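You operate a simulated robot arm through the tools that you are given. There is no shell and no other tool. Be economical: measure what you need, move in short steps, check, and stop when the job is done.

Carry out the task below with a simulated robot arm. There is one attempt and no reset: what you move stays moved.

TASK
Put the white pad from the top of the check bench on top of the panel filter there.
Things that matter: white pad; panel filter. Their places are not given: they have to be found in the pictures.

It is judged by the outcome, as a careful person would: the job done as asked, and still so three seconds after it is handed in. It fails if anything else is knocked over, pushed out of place, dropped, spilled or broken.

THE ROBOT
A 6-joint arm with a two-finger parallel gripper, fixed in place. Base frame: the origin is at the foot of the arm, x ahead of it, y to its left, z up; the work surface is at about z = 0.86. Lengths are in m, angles in degrees, forces in N, time in s.
With the tool pointing down near the work surface it reaches from about 0.26 to 0.68 m from the base axis. Its first joint turns from -66.0 to 66.0 degrees. Payload 2.9 kg.
Tool frame: the origin (TCP) lies between the finger pads and is the grasp point; the fingertips stand 0.03 m ahead of it; z points along the fingers, y is the line along which they close. The gripper opens to 0.11 m. The fingers are 0.02 m wide and 0.01 m thick; the gripper's body (0.048 by 0.112 m) begins 0.055 m behind the TCP.
Orientation is told as [roll, pitch, yaw] about the base's x, y, z axes, in that order, counted from this pose: with the fingers straight down and closing along the base's y, the tool's x points along the base's -x, its y along +y and its z along -z.

THE INTERFACE
- The arm moves only by the tool jog_arm. Its argument "series" is a list of rows, each a list of 4 numbers: the shift along the tool's x, y, z in m, then the turn about the tool's z in degrees. In form: [[tx, ty, tz, twist], ...]. A call has 1 to 10 rows; each row shifts and turns the commanded pose from where the row before left it, along the tool's axes as they then stand. "gripper" is the gripper command, from -1 (fully open) to 1 (shut), values between in proportion, set as the call begins (left out, the last holds). A row lasts 0.2 s, in which the tool goes at most 0.05 m and 8.6 degrees; a call with a longer step from one row to the next is refused whole, and so is a gripper value outside its range. A pose out of reach is approached as far as the arm can. The call stops where the force on the tool passes 40 N (or 10 N more than at its start, if that is more) or the arm is blocked; 0.2 s more then pass. The fingers move at their own pace (about 0.108 m/s each) and stop on an object; they squeeze with about 24 N. The grip force told is the motor's: it shows also when the fingers shut on nothing. Time passes only in rows, and 0.2 s behind the last, so rows that do not move let the fingers close. It gives the time, the measured TCP pose, the force on the tool (base axes), the opening and the grip force at its end, in the units of the frame above (readings bear some noise), and new pictures: "pictures" is both (left out), scene, wrist or none.
- Cameras (640 x 400 px; columns grow to the right, rows downward): "scene" is fixed at [0.108, 0.4726, 1.3895]; the picture's right is [-0.31, -0.95, 0.00], its down [-0.54, 0.17, -0.82] and it looks along [0.78, -0.25, -0.57] (base axes); focal length 316 px, centre (320, 200). "wrist" rides on the gripper at [-0.036, 0, -0.057] in the tool frame; the picture's right is [0.00, -1.00, 0.00], its down [0.97, 0.00, -0.24] and it looks along [0.24, 0.00, 0.97] (tool axes); focal length 218 px, centre (320, 200).
- point_at(camera, pixels): for up to 12 pixels [column, row] of the newest picture of that camera ("zoom" is the newest enlarged one), the place [x, y, z] in the base frame of the surface seen there, good to about 0.003 m, but the place of the scene camera against the robot may be out by one fixed shift of up to 0.012 m in any direction. No time passes.
- zoom(camera, box): a new picture of the part [left, top, right, bottom] of that camera's present view, enlarged. No time passes.
- finish_job(): hands the job in; it is judged then, once.

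Work in short steps. Measure before you move; look again where a grasp or a placing could have gone wrong, and mend it. You have 60 turns and 120 pictures in all, the two below and enlarged ones among them. Open the gripper and draw the arm clear of the work before you hand the job in, unless the task says otherwise; then end with one line.

The tools are called after "Call:" as a command line: name --pt "numbers of a row" for each row, then --argument value for the rest, lists and objects as JSON in quotes. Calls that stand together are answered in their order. jog_arm: Moves the arm, as the interface text tells. Its arguments: {"type":"object","properties":{"series":{"type":"array","items":{"type":"array","items":{"type":"number"}}},"gripper":{"type":"number"},"pictures":{"type":"string","enum":["both","scene","wrist","none"]}},"required":["series"]} The other tools are called the same way: point_at (camera, pixels) gives the place of the surface under pixels of a picture; zoom (camera, box) takes an enlarged picture of a part of a camera's view; finish_job () hands the job in.

At the start:

```text
t: 0.0
ee_pos: [0.3239, 0.3033, 1.1364]
tool_rot: [0.0, 0.0, 0.0]
wrist_force: [0.7, -0.8, 0.0]
opening: 0.11
grip_force: 0.0
```

scene: 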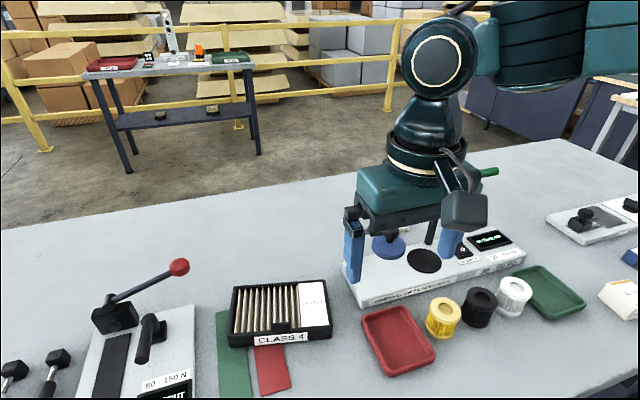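
wrist: 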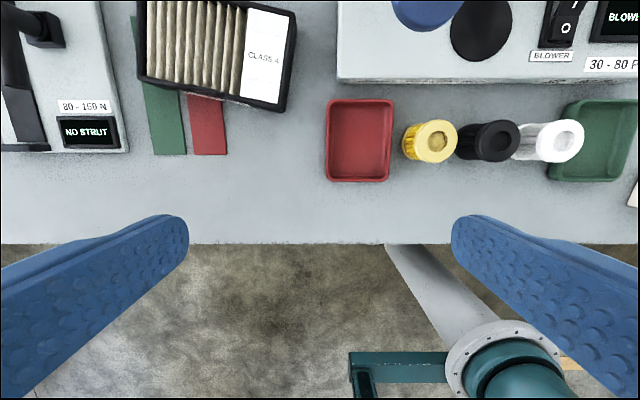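

The panel filter (CLASS 4) is at about (280,310) in the scene picture. I can't see the white pad yet, so I'll enlarge both views.

Call:
zoom --camera "scene" --box '[320, 180, 640, 380]'

Call:
zoom --camera "scene" --box '[0, 220, 340, 400]'

```text
2.00 times, centred on (480, 280) of scene
```

zoom: 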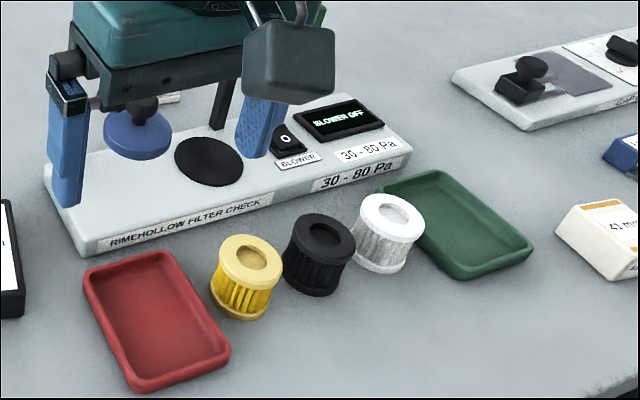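

```text
1.88 times, centred on (170, 310) of scene
```

zoom: 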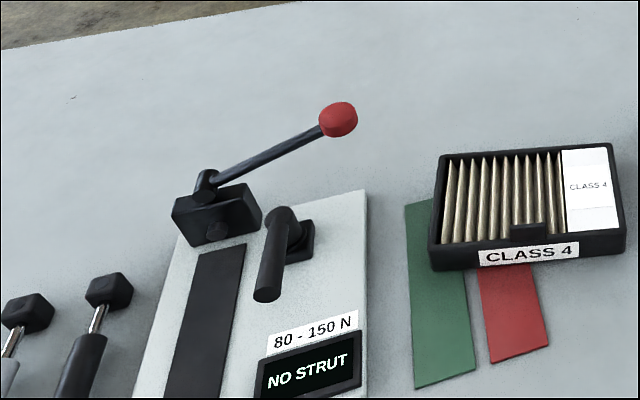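

A pale item shows behind the blue disc at zoom (165,97), mostly hidden by the gripper. I'll move the arm forward at its present height to see the whole bench from the wrist camera.

Call:
jog_arm --pt "-0.04 0 -0.02 0" --pt "-0.04 0 -0.02 0" --pt "-0.04 0 0 0" --pt "-0.03 0 0 0"

```text
t: 1.0
ee_pos: [0.4736, 0.3037, 1.1811]
tool_rot: [0.0, -0.1, 0.1]
wrist_force: [-0.2, 0.5, -0.3]
opening: 0.11
grip_force: 0.0
```

scene: 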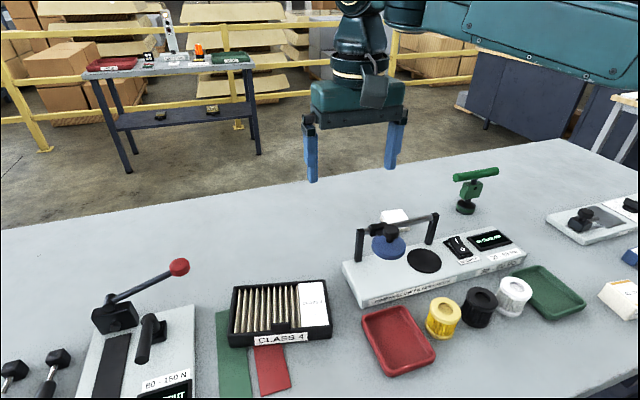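
wrist: 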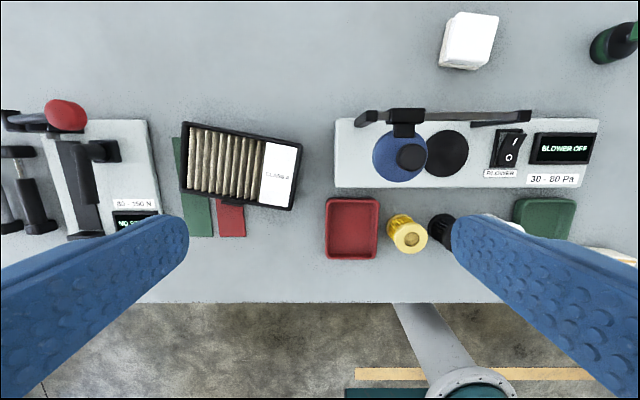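

The white pad is at wrist (468,40), scene (395,217), behind the filter tester. I'll measure it and the panel filter.

Call:
zoom --camera "wrist" --box '[420, 0, 580, 100]'

Call:
zoom --camera "scene" --box '[335, 170, 495, 270]'

Call:
point_at --camera "wrist" --pixels '[[455, 14], [496, 17], [485, 66], [441, 63], [470, 38], [450, 80], [186, 124], [299, 147], [289, 208], [181, 190], [280, 172], [225, 158]]'

Call:
point_at --camera "scene" --pixels '[[395, 215], [383, 211], [408, 211], [436, 216], [360, 232], [300, 290], [315, 300], [234, 287], [326, 281], [265, 305]]'

```text
4.00 times, centred on (500, 50) of wrist
```

zoom: 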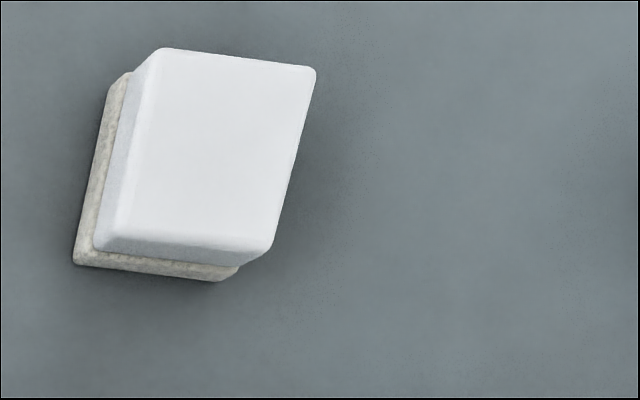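

```text
4.00 times, centred on (415, 220) of scene
```

zoom: 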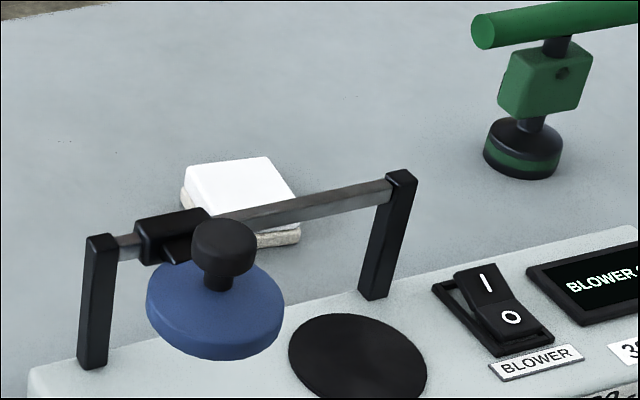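

```text
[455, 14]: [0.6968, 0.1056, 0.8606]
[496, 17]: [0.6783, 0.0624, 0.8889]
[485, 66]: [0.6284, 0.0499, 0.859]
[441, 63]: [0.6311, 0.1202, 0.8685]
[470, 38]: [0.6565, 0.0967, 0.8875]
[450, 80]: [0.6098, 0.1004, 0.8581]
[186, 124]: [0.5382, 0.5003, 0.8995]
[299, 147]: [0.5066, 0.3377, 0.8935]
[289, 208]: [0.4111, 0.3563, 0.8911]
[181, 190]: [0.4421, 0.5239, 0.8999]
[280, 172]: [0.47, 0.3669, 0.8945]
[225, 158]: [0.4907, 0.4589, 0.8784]
```

```text
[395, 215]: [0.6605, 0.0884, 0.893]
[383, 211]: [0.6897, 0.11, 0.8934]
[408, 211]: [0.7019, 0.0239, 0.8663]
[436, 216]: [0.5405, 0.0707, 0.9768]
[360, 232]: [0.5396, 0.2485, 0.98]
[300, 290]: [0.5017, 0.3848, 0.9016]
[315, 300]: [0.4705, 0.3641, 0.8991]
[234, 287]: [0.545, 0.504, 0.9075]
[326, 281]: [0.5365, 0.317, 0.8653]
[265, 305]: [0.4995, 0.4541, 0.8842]
```

The white pad sits on a beige layer, with its top at z≈0.889 and centre near (0.657, 0.09). I'll move above it and look closer before deciding how to grasp.

Call:
jog_arm --pt "-0.03 -0.04 0 0" --pt "-0.03 -0.04 0 0" --pt "-0.03 -0.04 0 0" --pt "-0.03 -0.04 0.0 0" --pt "-0.02 -0.04 0.03 0" --pt "-0.02 -0.01 0.03 0" --pt "0 0 0.03 0" --pt "0 0 0.03 0"

```text
refused: row 5 steps farther than a row can; nothing moved
```

Row 5 was too long, so I'm resending with smaller steps.

Call:
jog_arm --pt "-0.03 -0.038 0 0" --pt "-0.03 -0.038 0 0" --pt "-0.03 -0.038 0 0" --pt "-0.03 -0.038 0.0 0" --pt "-0.02 -0.03 0.02 0" --pt "-0.02 -0.03 0.03 0" --pt "0 0 0.03 0" --pt "0 0 0.03 0"

```text
t: 2.8
ee_pos: [0.6206, 0.0951, 1.063]
tool_rot: [0.0, -0.1, 0.0]
wrist_force: [-1.1, -0.5, 0.7]
opening: 0.1101
grip_force: 0.0
out of reach, approached as far as the arm can: row 4, 6
```

scene: 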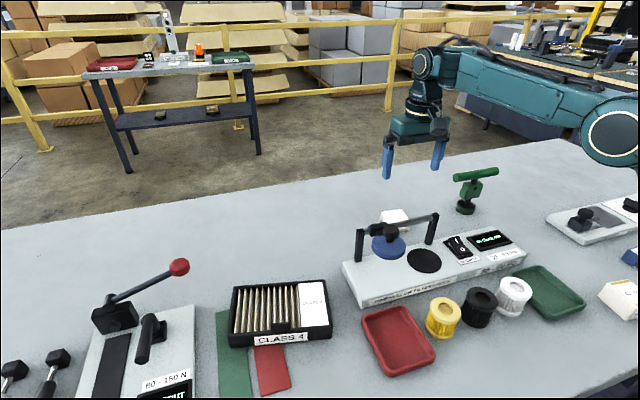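
wrist: 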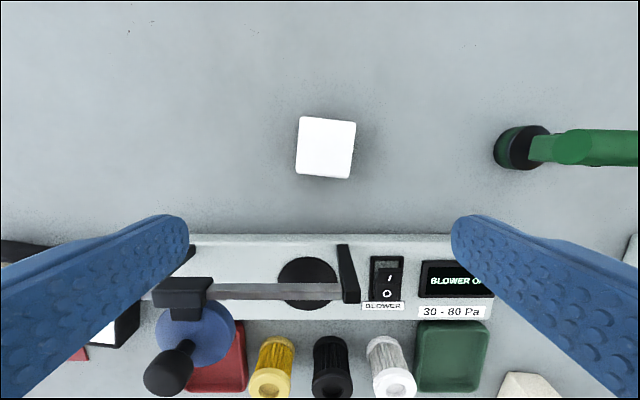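

Call:
zoom --camera "wrist" --box '[270, 100, 398, 180]'

Call:
point_at --camera "wrist" --pixels '[[301, 119], [354, 124], [348, 176], [298, 171], [326, 147], [326, 185]]'

```text
5.00 times, centred on (334, 140) of wrist
```

zoom: 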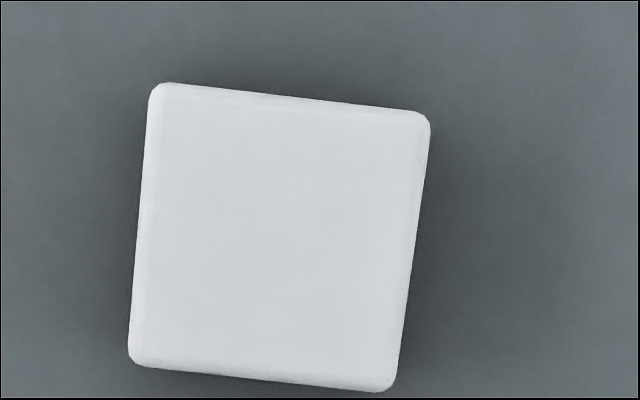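

```text
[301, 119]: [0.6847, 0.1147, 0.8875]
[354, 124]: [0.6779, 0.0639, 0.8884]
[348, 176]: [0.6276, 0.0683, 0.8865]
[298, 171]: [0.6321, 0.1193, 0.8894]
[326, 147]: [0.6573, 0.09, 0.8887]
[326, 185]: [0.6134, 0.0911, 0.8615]
```

The pad is about 0.05 m square, centred at (0.656, 0.0915) and turned about −5°. The white part spans roughly z 0.869–0.889, with the beige layer beneath. I'll line up and descend partway, planning to grip only the white part.

Call:
jog_arm --pt "-0.01 -0.0036 0.03 0" --pt "-0.0256 0 0.03 0" --pt "0 0 0.03 5.5" --pt "0 0 0 0"

```text
t: 3.8
ee_pos: [0.6547, 0.0908, 0.976]
tool_rot: [0.0, 0.0, -5.5]
wrist_force: [-0.3, -0.2, 0.2]
opening: 0.1099
grip_force: 0.1
```

scene: 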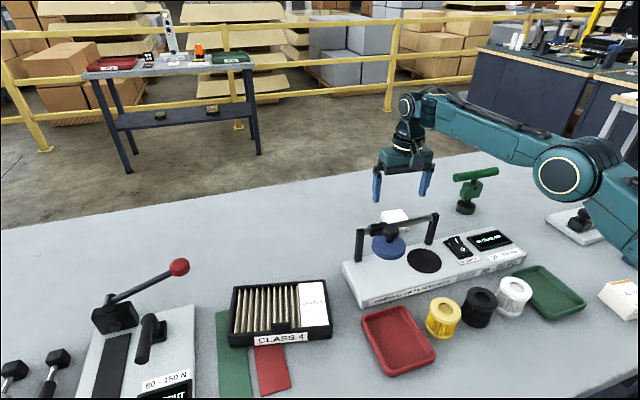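
wrist: 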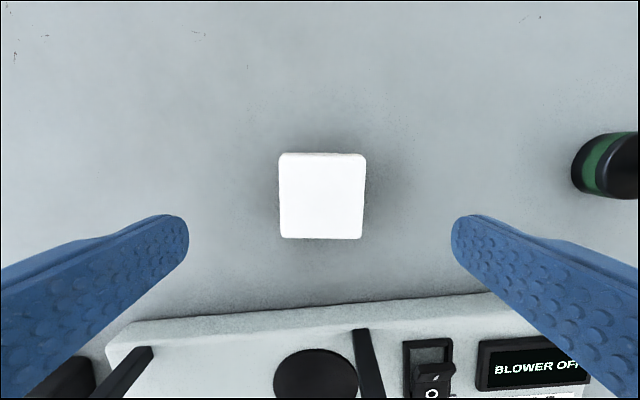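

The pad is square to the fingers and centred at (322,196). I'll descend to TCP z≈0.902, which puts the tips at about 0.872.

Call:
jog_arm --pt "-0.001 0 0.03 0" --pt "0 0 0.03 0" --pt "0 0 0.014 0" --pt "0 0 0 0"

```text
t: 4.8
ee_pos: [0.6574, 0.095, 0.8994]
tool_rot: [0.0, 0.0, -5.5]
wrist_force: [-0.3, -0.2, -0.8]
opening: 0.1098
grip_force: 0.1
```

scene: 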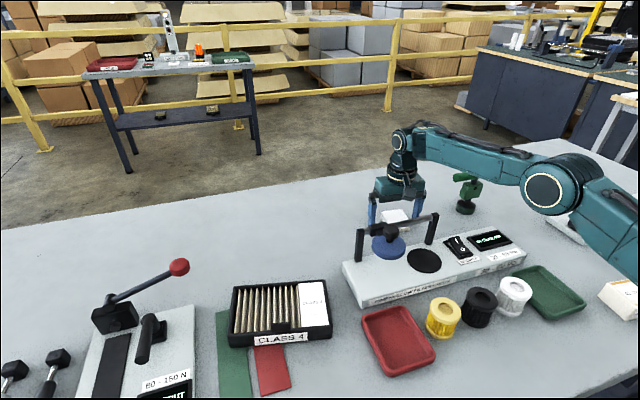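
wrist: 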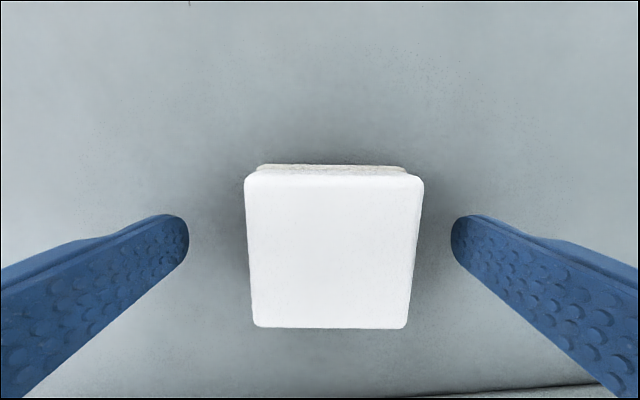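

The tool sits about 0.004 m to +y of the pad (pad centre column 334, fingers 320) and slightly low. I'll correct both and look at the layers before closing.

Call:
jog_arm --pt "0 -0.0042 -0.0025 0" --pt "0 0 0 0" --pictures "wrist"

Call:
zoom --camera "wrist" --box '[220, 140, 460, 290]'

Call:
zoom --camera "scene" --box '[355, 175, 451, 235]'

```text
t: 5.4
ee_pos: [0.6563, 0.0908, 0.9011]
tool_rot: [0.0, 0.0, -5.4]
wrist_force: [-0.9, -0.1, 0.9]
opening: 0.1101
grip_force: 0.0
```

wrist: 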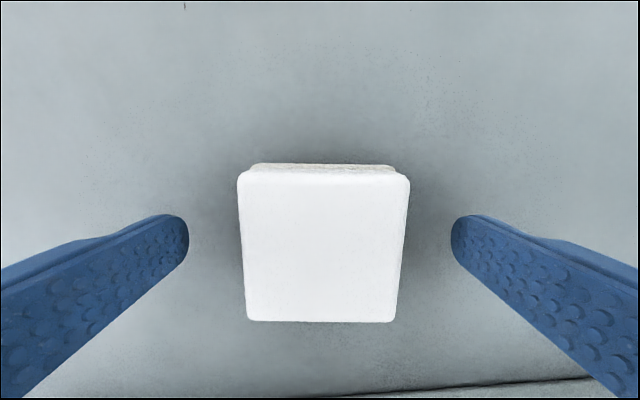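

```text
2.67 times, centred on (340, 215) of wrist
```

zoom: 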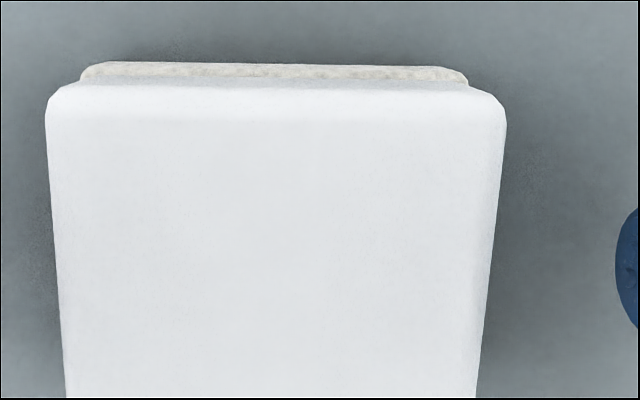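

```text
6.67 times, centred on (403, 205) of scene
```

zoom: 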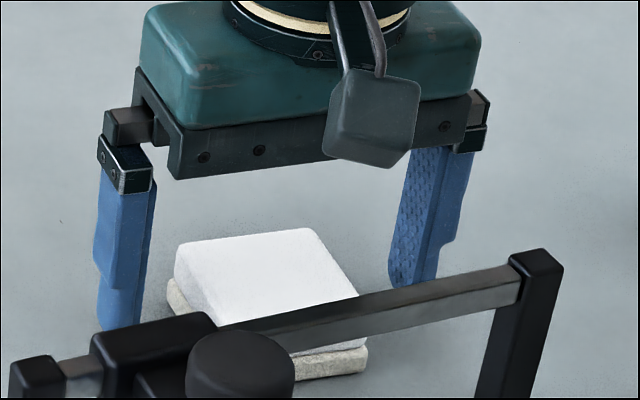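

The fingers are centred on the white layer, so I'll close on it.

Call:
jog_arm --pt "0 0 0 0" --pt "0 0 0 0" --pt "0 0 0 0" --gripper 0.4 --pictures "wrist"

```text
t: 6.2
ee_pos: [0.6564, 0.0906, 0.9019]
tool_rot: [0.0, 0.0, -5.6]
wrist_force: [0.6, 0.4, 1.3]
opening: 0.0594
grip_force: 24.2
```

wrist: 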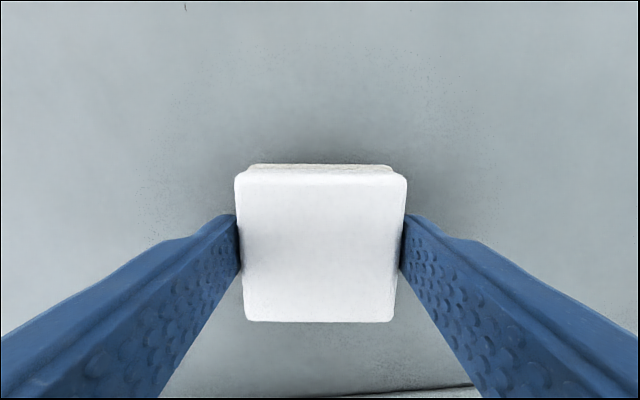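

The grip holds at 24 N with an opening of 0.059. I'll lift straight up a little and check.

Call:
jog_arm --pt "0 0 -0.02 0" --pt "0 0 -0.02 0" --pt "0 0 0 0"

Call:
zoom --camera "scene" --box '[355, 160, 451, 220]'

```text
t: 7.0
ee_pos: [0.6545, 0.0909, 0.9427]
tool_rot: [0.0, 0.0, -5.5]
wrist_force: [0.7, 0.1, 0.3]
opening: 0.033
grip_force: 0.1
```

scene: 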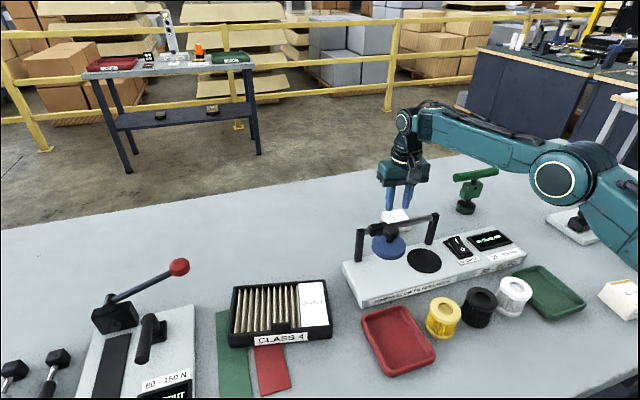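
wrist: 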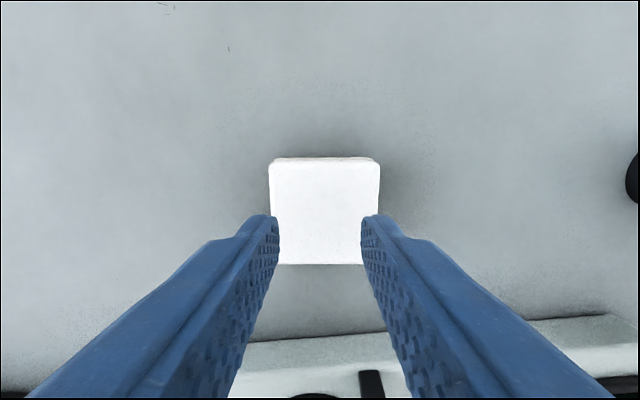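

```text
6.67 times, centred on (403, 190) of scene
```

zoom: 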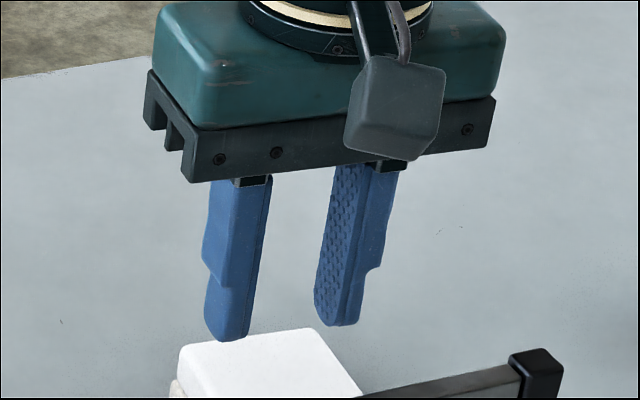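

The fingers slipped off and the pad stayed put. I'll back off to get an oblique view and measure the layer heights.

Call:
jog_arm --pt "0 0 -0.04 0" --pt "0 0.04 -0.03 0" --pt "0 0.05 0 0" --pt "0 0 0 0" --gripper -1

Call:
zoom --camera "scene" --box '[363, 195, 427, 235]'

Call:
point_at --camera "zoom" --pixels '[[190, 160], [190, 175], [190, 190], [190, 205], [190, 220], [200, 120], [165, 170], [165, 190], [165, 205], [340, 300], [340, 320]]'

```text
t: 8.0
ee_pos: [0.6374, 0.1932, 1.0079]
tool_rot: [0.0, 0.1, -5.5]
wrist_force: [-0.9, 0.0, -0.3]
opening: 0.1101
grip_force: 0.0
out of reach, approached as far as the arm can: row 2, 3
```

scene: 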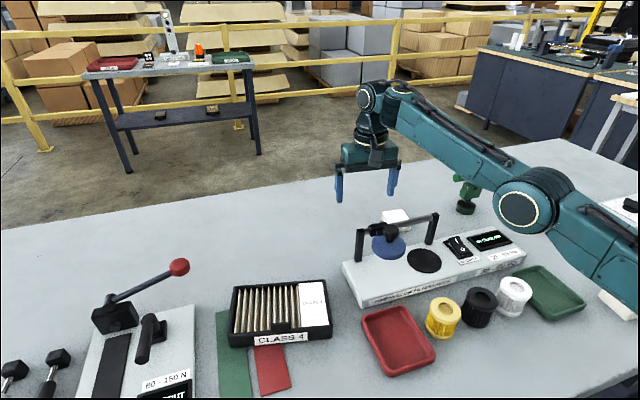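
wrist: 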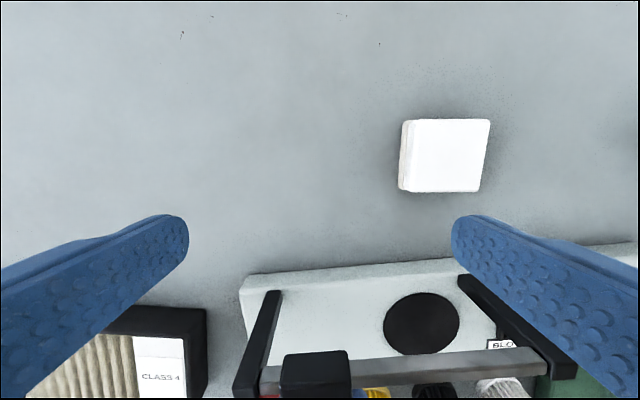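

```text
10.00 times, centred on (395, 215) of scene
```

zoom: 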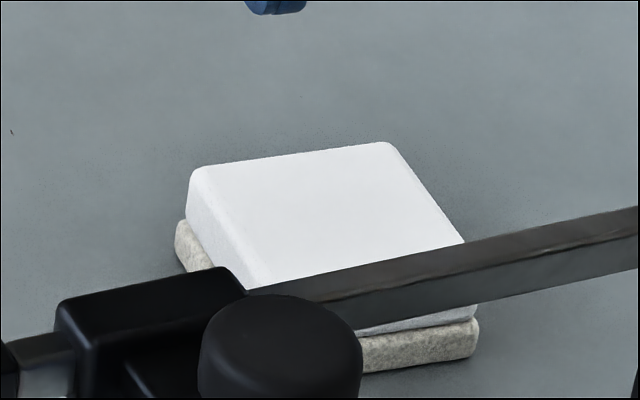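

```text
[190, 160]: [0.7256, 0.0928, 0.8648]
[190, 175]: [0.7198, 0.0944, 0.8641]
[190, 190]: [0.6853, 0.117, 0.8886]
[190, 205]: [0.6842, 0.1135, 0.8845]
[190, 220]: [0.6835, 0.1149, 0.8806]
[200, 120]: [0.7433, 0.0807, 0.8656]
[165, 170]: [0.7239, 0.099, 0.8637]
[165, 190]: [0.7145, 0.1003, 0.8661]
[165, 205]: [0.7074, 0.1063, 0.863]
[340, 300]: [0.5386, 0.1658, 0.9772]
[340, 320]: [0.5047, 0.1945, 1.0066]
```

The white layer is about 0.014 m thick, and the beige layer below sticks out slightly. The first grip at 0.059 was probably on the beige edge. I'll measure the boundary from the wrist camera.

Call:
zoom --camera "wrist" --box '[384, 105, 512, 205]'

Call:
point_at --camera "zoom" --pixels '[[100, 250], [95, 250], [90, 250], [85, 250], [80, 250], [110, 250], [150, 80], [130, 410], [525, 80], [475, 430]]'

```text
4.00 times, centred on (448, 155) of wrist
```

zoom: 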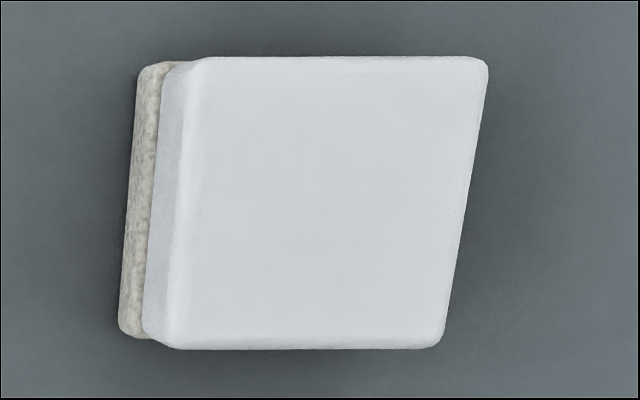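

```text
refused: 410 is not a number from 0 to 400
```

Call:
point_at --camera "zoom" --pixels '[[122, 240], [130, 240], [138, 240], [146, 240], [152, 240], [158, 240], [166, 240], [176, 240], [200, 240], [170, 340], [485, 70], [440, 335]]'

```text
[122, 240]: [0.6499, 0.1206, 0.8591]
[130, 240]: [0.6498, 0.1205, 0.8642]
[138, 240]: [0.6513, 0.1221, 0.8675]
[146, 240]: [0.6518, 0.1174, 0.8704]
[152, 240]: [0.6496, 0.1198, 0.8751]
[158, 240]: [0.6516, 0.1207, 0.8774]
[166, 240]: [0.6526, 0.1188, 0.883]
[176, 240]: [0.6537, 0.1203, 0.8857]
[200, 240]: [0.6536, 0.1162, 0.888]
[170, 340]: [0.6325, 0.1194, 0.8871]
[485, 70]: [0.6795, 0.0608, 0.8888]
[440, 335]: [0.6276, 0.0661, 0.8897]
```

The boundary is at about z 0.873, and the beige layer protrudes slightly, so the first grip rode on its edge. I'll retry higher with tips at about 0.876, and return above the pad first.

Call:
jog_arm --pt "0 -0.03 0.02 0" --pt "0 -0.035 0.02 0" --pt "-0.014 -0.0344 0 0" --pt "-0.0143 0 0.02 0" --pt "0 0 0 0" --pictures "wrist"

```text
t: 9.2
ee_pos: [0.6568, 0.0916, 0.9461]
tool_rot: [-0.1, 0.0, -5.6]
wrist_force: [0.1, 0.6, -0.1]
opening: 0.1101
grip_force: 0.1
```

wrist: 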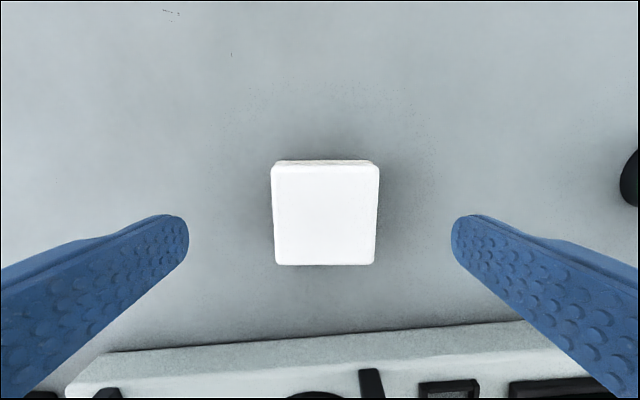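

Call:
jog_arm --pt "0 -0.0015 0.02 0" --pt "0 0 0.02 0" --pt "0 0 0 0" --pictures "wrist"

```text
t: 10.0
ee_pos: [0.657, 0.0917, 0.9066]
tool_rot: [0.0, 0.0, -5.5]
wrist_force: [-0.5, 0.0, -0.6]
opening: 0.1102
grip_force: 0.2
```

wrist: 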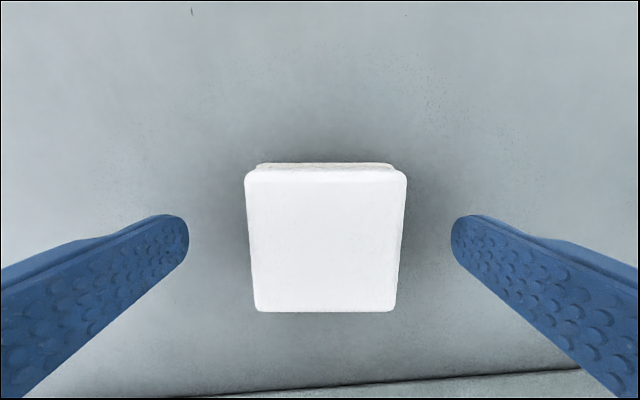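

Pad centre is at column 326, within tolerance. I'll close here with TCP at z 0.9066.

Call:
jog_arm --pt "0 -0.001 0 0" --pt "0 0 0 0" --pt "0 0 0 0" --gripper 1 --pictures "wrist"

Call:
zoom --camera "wrist" --box '[200, 140, 440, 290]'

```text
t: 10.8
ee_pos: [0.655, 0.0893, 0.9074]
tool_rot: [0.0, 0.0, -5.5]
wrist_force: [0.1, 1.1, -1.0]
opening: 0.0592
grip_force: 23.6
```

wrist: 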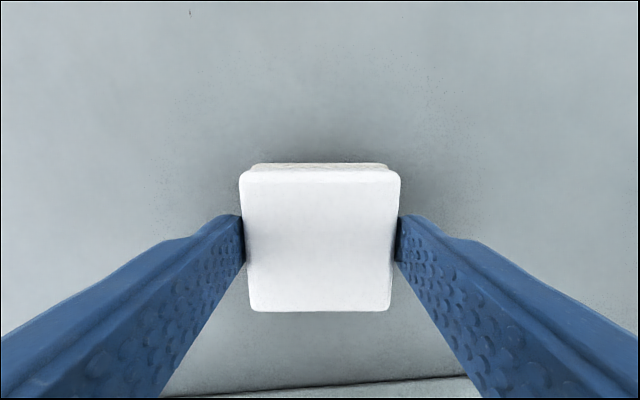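

```text
2.67 times, centred on (320, 215) of wrist
```

zoom: 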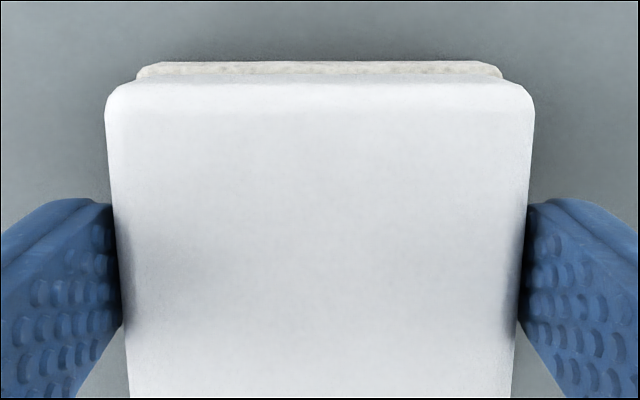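

The opening is 0.059 again, so the white layer itself is that wide. I'll lift in very small steps and watch the force.

Call:
jog_arm --pt "0 0 -0.003 0" --pt "0 0 0 0" --pictures "wrist"

```text
t: 11.4
ee_pos: [0.6561, 0.0879, 0.9115]
tool_rot: [0.1, 0.0, -5.6]
wrist_force: [0.2, 0.0, -0.2]
opening: 0.0591
grip_force: 23.9
```

wrist: 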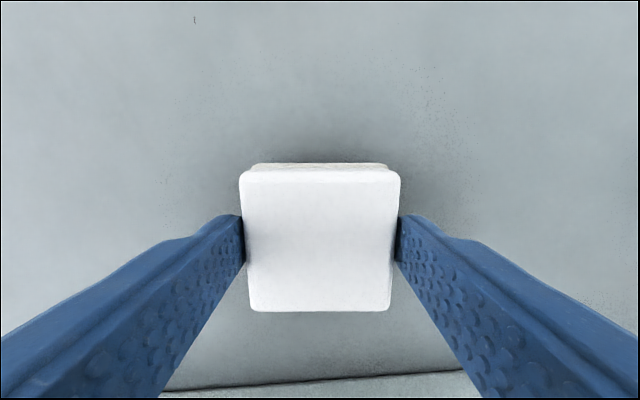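

The pad kept its place in the wrist picture while the background moved, so it is rising with the gripper. I'll continue slowly.

Call:
jog_arm --pt "0 0 -0.004 0" --pt "0 0 -0.004 0" --pt "0 0 -0.004 0" --pt "0 0 0 0"

Call:
zoom --camera "scene" --box '[355, 170, 451, 230]'

```text
t: 12.4
ee_pos: [0.656, 0.0902, 0.9237]
tool_rot: [0.0, 0.0, -5.5]
wrist_force: [-0.2, 0.0, -0.5]
opening: 0.0593
grip_force: 24.1
```

scene: 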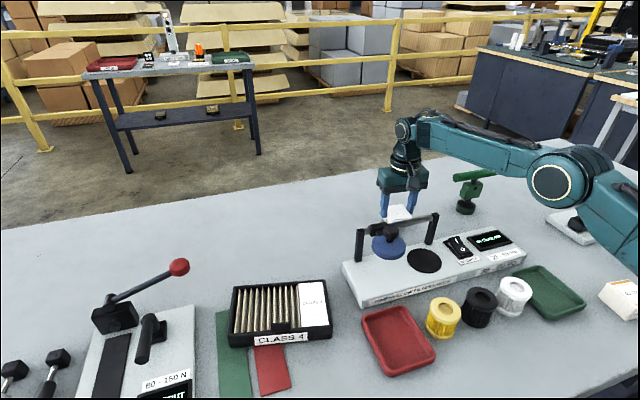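
wrist: 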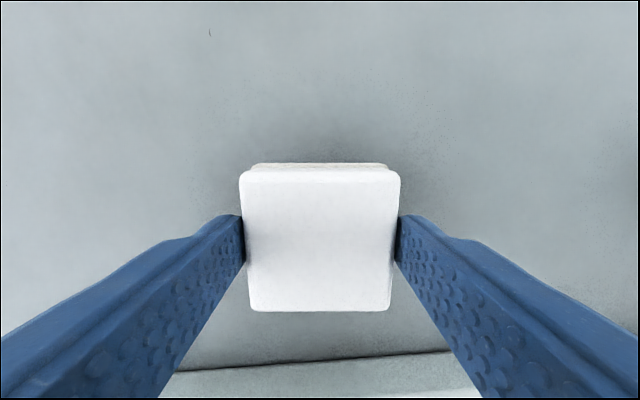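

```text
6.67 times, centred on (403, 200) of scene
```

zoom: 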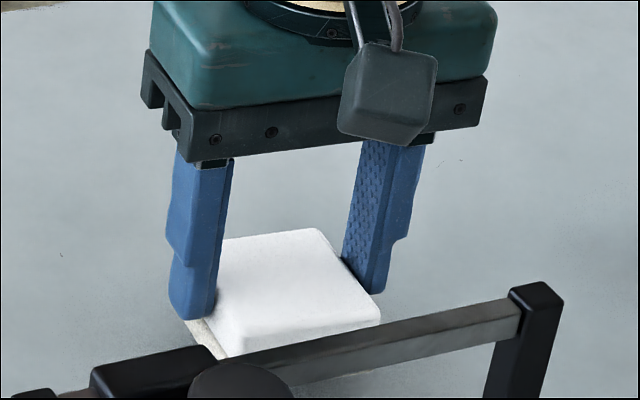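

The whole pad, with its beige underside, came up as one piece, so it is a single object. I'll raise it gently to clear the tester's bar (z≈0.98), drawing back slightly.

Call:
jog_arm --pt "0 0 -0.006 0" --pt "0 0 -0.012 0" --pt "0 0 -0.014 0" --pt "0 0 -0.014 0" --pt "0.003 0 -0.014 0" --pt "0.003 0 -0.014 0" --pt "0.004 0 -0.014 0" --pt "0.004 0 -0.014 0" --pt "0.004 0 -0.014 0" --pt "0.002 0 -0.008 0" --pictures "wrist"

```text
t: 14.6
ee_pos: [0.6372, 0.0912, 1.0473]
tool_rot: [0.0, 0.1, -5.6]
wrist_force: [0.4, 0.1, 0.0]
opening: 0.0593
grip_force: 24.3
```

wrist: 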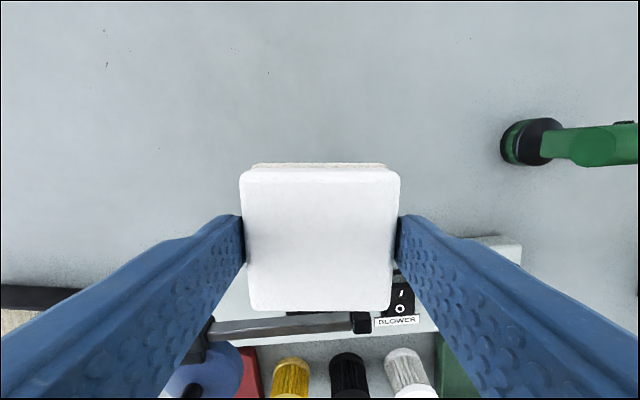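

It's held firmly. I'll go up a little more, then travel gently towards the filter.

Call:
jog_arm --pt "0.006 0 -0.012 0" --pt "0.007 0.006 -0.014 0" --pt "0.01 0.014 -0.01 0" --pt "0.011 0.018 0 0" --pt "0.011 0.02 0 0" --pt "0.011 0.02 0 0" --pt "0.011 0.02 0 0" --pt "0.011 0.02 0 0" --pt "0.011 0.02 0 0" --pt "0.011 0.018 0 0" --pictures "wrist"

Call:
jog_arm --pt "0.011 0.02 0 0" --pt "0.011 0.022 0 0" --pt "0.011 0.022 0 0" --pt "0.011 0.022 0 0" --pt "0.011 0.022 0 0" --pt "0.011 0.022 0 1" --pt "0.01 0.022 0 2" --pt "0.01 0.015 0 2" --pt "0.005 0.008 0 0.3" --pt "0 0 0 0"

```text
t: 16.8
ee_pos: [0.5533, 0.2561, 1.0828]
tool_rot: [0.0, 0.1, -5.6]
wrist_force: [-0.6, 0.8, 0.0]
opening: 0.0594
grip_force: 24.1
```

wrist: 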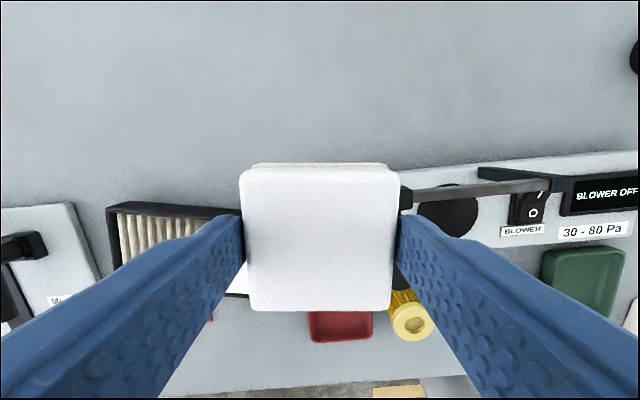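

```text
t: 19.0
ee_pos: [0.4749, 0.4372, 1.0802]
tool_rot: [0.0, 0.0, -10.8]
wrist_force: [-0.6, -0.3, -1.2]
opening: 0.0594
grip_force: 24.0
out of reach, approached as far as the arm can: row 8
```

scene: 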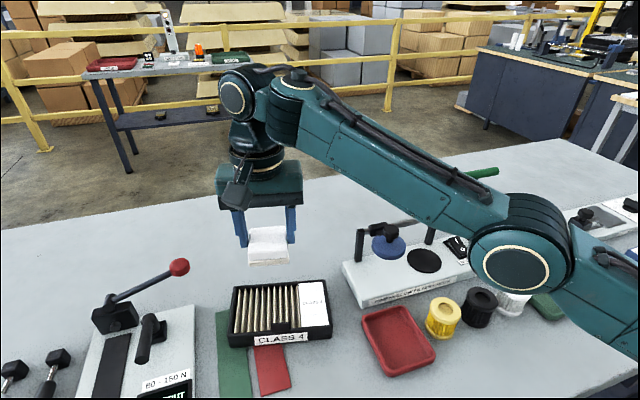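
wrist: 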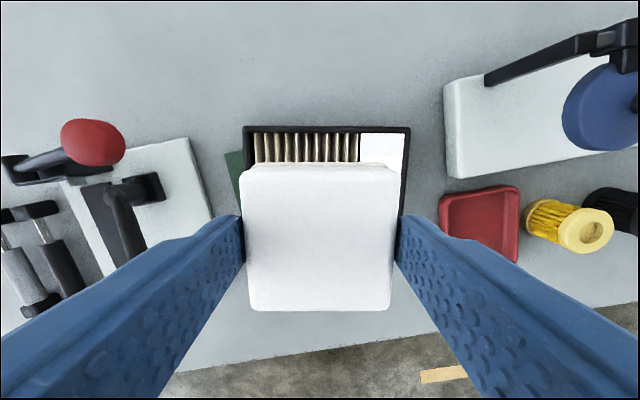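

The pad is aligned with the filter. I'll measure its frame, pleats and label, along with the lever and knob nearby.

Call:
zoom --camera "scene" --box '[220, 270, 340, 345]'

Call:
point_at --camera "wrist" --pixels '[[246, 129], [409, 129], [401, 205], [244, 158], [290, 148], [300, 148], [310, 148], [325, 148], [330, 148], [380, 150], [365, 150], [95, 140]]'

Call:
point_at --camera "scene" --pixels '[[234, 288], [325, 281], [331, 325], [230, 338], [245, 310], [253, 310], [261, 310], [270, 310], [279, 310], [288, 310], [310, 305], [278, 323]]'

```text
5.33 times, centred on (280, 308) of scene
```

zoom: 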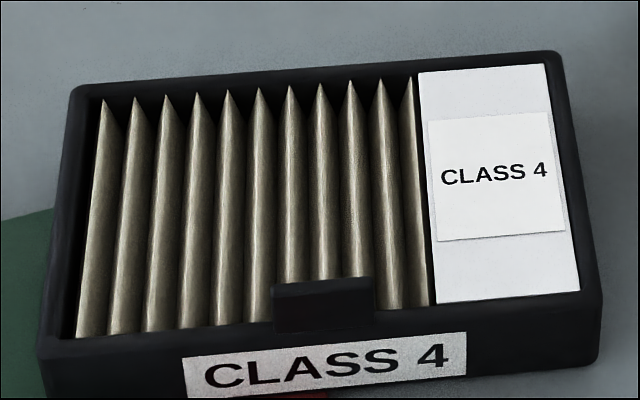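

```text
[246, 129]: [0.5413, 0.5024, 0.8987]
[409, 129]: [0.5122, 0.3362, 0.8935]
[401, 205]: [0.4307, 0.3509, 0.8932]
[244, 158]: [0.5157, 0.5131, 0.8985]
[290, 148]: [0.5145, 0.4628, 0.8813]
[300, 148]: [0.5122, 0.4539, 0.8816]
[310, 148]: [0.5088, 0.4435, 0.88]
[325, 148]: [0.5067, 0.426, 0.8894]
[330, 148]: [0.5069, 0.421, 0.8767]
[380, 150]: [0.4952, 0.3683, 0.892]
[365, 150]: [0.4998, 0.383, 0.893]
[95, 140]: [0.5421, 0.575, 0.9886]
```

```text
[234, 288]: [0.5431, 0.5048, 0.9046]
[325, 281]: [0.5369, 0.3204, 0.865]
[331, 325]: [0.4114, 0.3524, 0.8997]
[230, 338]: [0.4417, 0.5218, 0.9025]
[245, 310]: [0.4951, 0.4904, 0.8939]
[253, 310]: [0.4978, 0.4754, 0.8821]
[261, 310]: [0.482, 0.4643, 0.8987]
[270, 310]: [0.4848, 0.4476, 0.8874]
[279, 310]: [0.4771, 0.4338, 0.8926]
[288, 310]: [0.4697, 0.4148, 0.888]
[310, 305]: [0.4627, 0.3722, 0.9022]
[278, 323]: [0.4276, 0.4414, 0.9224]
```

The pleat peaks are near z 0.893. A tab stands up at the front wall, near (0.43, 0.44) with its top at about 0.918. Centring the pad at about (0.482, 0.437) keeps it on the pleats and clear of the tab, so I'll descend to TCP z 0.958.

Call:
jog_arm --pt "-0.004 0 0.008 0" --pt "-0.003 0.001 0.015 0" --pt "0 0 0.016 0" --pt "0 0 0.016 0" --pt "0 0 0.016 0" --pt "0 0 0.016 0" --pt "0 0 0.015 0" --pt "0 0 0.012 0" --pt "0 0 0.008 0" --pt "0 0 0 0"

Call:
zoom --camera "scene" --box '[216, 240, 344, 320]'

```text
t: 21.2
ee_pos: [0.4817, 0.4354, 0.9586]
tool_rot: [0.1, 0.0, -10.8]
wrist_force: [0.1, -0.2, -0.8]
opening: 0.0594
grip_force: 24.3
```

scene: 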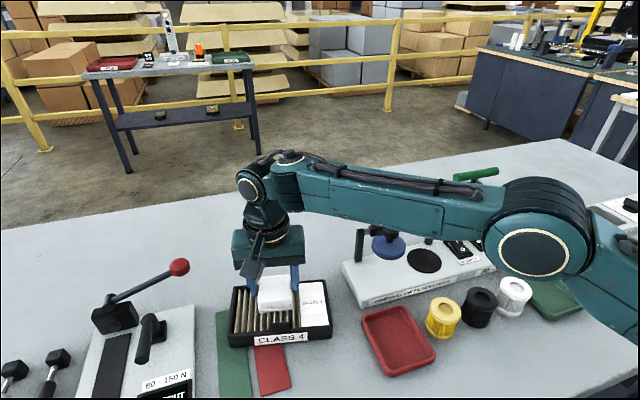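
wrist: 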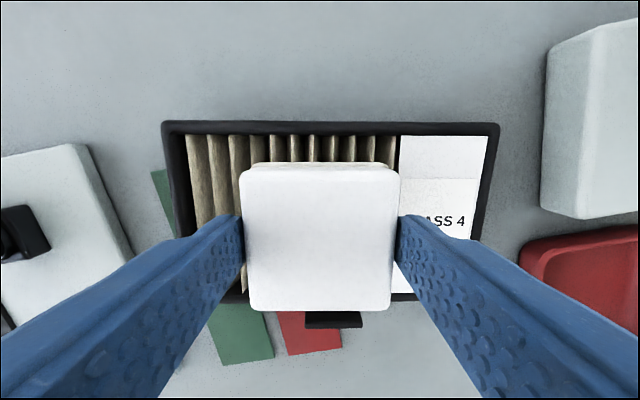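

```text
5.00 times, centred on (280, 280) of scene
```

zoom: 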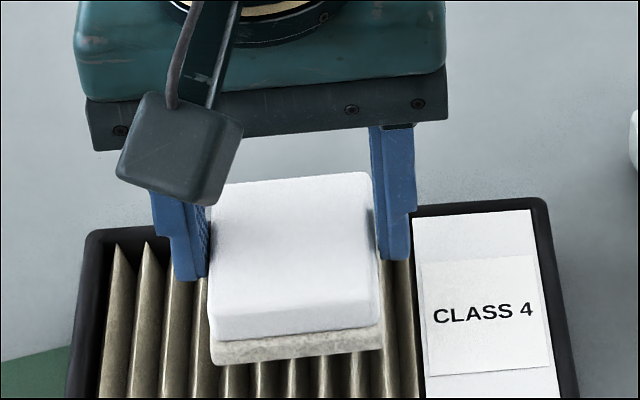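

The pad sits over the pleats and clear of the tab. I'll lower it in small steps and watch for contact.

Call:
jog_arm --pt "0 0 0.005 0" --pt "0 0 0.005 0" --pt "0 0 0.003 0" --pt "0 0 0.002 0" --pt "0 0 0 0" --pictures "wrist"

```text
t: 22.4
ee_pos: [0.4817, 0.4355, 0.9445]
tool_rot: [0.0, -0.1, -10.9]
wrist_force: [-1.7, 1.3, 4.4]
opening: 0.0589
grip_force: 24.1
```

wrist: 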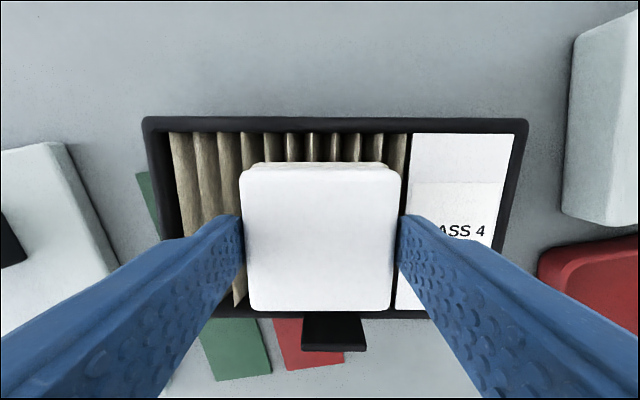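

The force has risen to 4.4 N, which indicates first contact. I'll go 1 mm more and check from the side.

Call:
jog_arm --pt "0 0 0.001 0" --pt "0 0 0 0" --pictures "scene"

Call:
zoom --camera "scene" --box '[216, 260, 344, 340]'

```text
t: 23.0
ee_pos: [0.4824, 0.4353, 0.9449]
tool_rot: [0.1, -0.1, -10.8]
wrist_force: [-0.9, 1.4, 12.9]
opening: 0.0594
grip_force: 23.8
```

scene: 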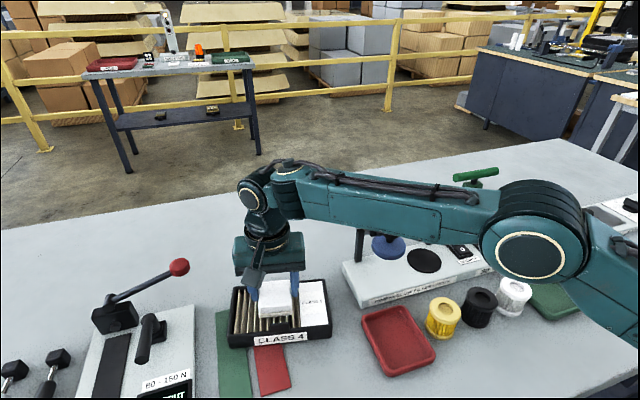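

```text
5.00 times, centred on (280, 300) of scene
```

zoom: 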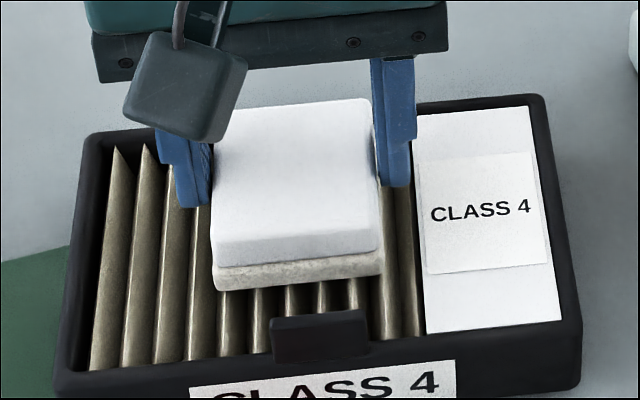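

It's seated at 12.9 N. I'll ease off 1 mm, then open partway.

Call:
jog_arm --pt "0 0 -0.001 0" --pt "0 0 0 0" --pictures "none"

Call:
jog_arm --pt "0 0 0 0" --pt "0 0 0 0" --gripper -0.6 --pictures "wrist"

```text
t: 23.6
ee_pos: [0.4835, 0.4349, 0.9449]
tool_rot: [0.1, 0.1, -10.8]
wrist_force: [-3.8, -1.8, 11.9]
opening: 0.059
grip_force: 23.9
```

```text
t: 24.2
ee_pos: [0.4829, 0.4359, 0.9425]
tool_rot: [0.0, -0.1, -10.7]
wrist_force: [-0.2, 0.9, -0.5]
opening: 0.0878
grip_force: 0.1
```

wrist: 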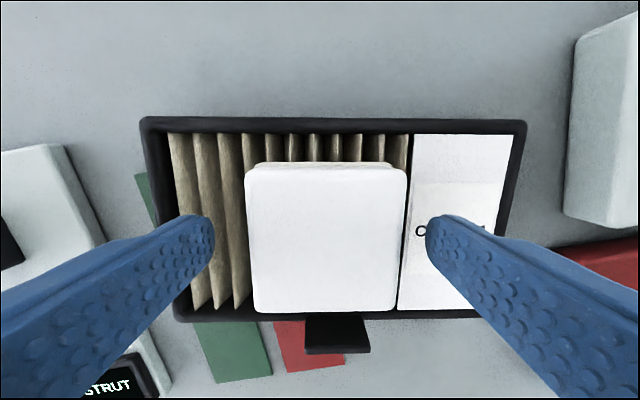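

The pad is released and resting on the pleats. I'll rise straight up, then draw back.

Call:
jog_arm --pt "0 0 -0.01 0" --pt "0 0 -0.03 0" --pt "0 0 -0.04 0" --pt "0 0 -0.04 0" --pt "0 0 -0.04 0" --pt "0.03 -0.03 -0.01 0" --pt "0.03 -0.03 0 0" --pt "0.03 -0.03 0 0" --pt "0 0 0 0"

Call:
zoom --camera "scene" --box '[200, 250, 360, 350]'

```text
t: 26.2
ee_pos: [0.3721, 0.3577, 1.1004]
tool_rot: [0.1, 0.0, -10.8]
wrist_force: [-0.3, 0.9, -0.3]
opening: 0.0879
grip_force: 0.0
out of reach, approached as far as the arm can: row 5
```

scene: 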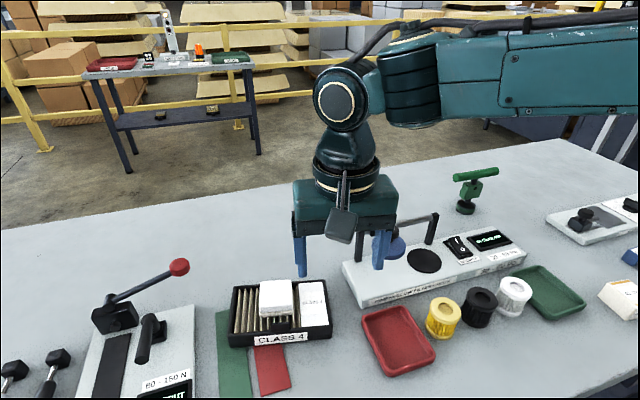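
wrist: 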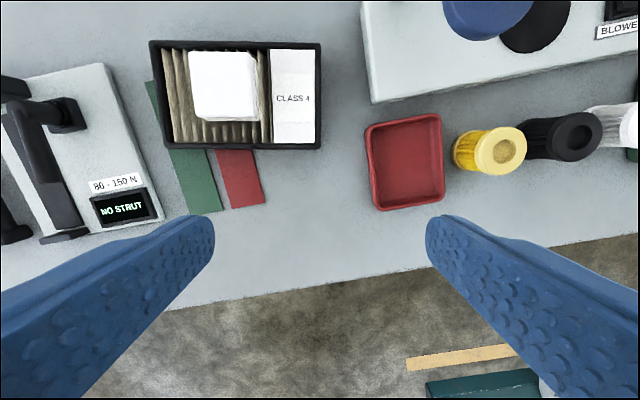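

```text
4.00 times, centred on (280, 300) of scene
```

zoom: 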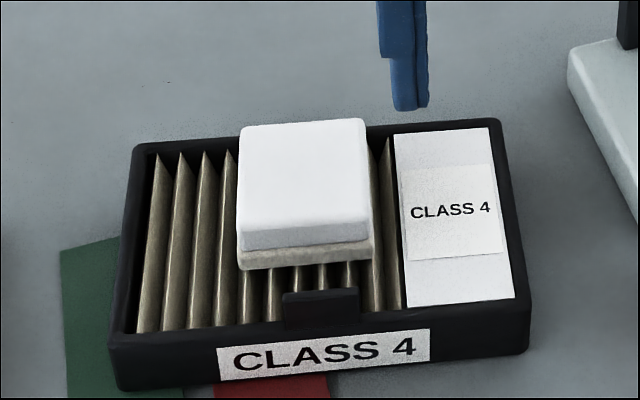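

The pad lies flat on the filter's pleats, nothing else has moved, and the arm is clear. I'll open the gripper fully and hand in.

Call:
jog_arm --pt "0.02 0 -0.01 0" --pt "0 0 0 0" --gripper -1 --pictures "none"

Call:
finish_job

```text
t: 26.8
ee_pos: [0.3531, 0.3606, 1.1076]
tool_rot: [0.0, 0.0, -10.7]
wrist_force: [-0.6, -0.7, -0.9]
opening: 0.1103
grip_force: 0.1
```

```text
The job is handed in.
```

The white pad is now lying flat on top of the panel filter; the first grip slipped without moving it, the second held, nothing else was disturbed, and the arm is drawn clear with the gripper open.
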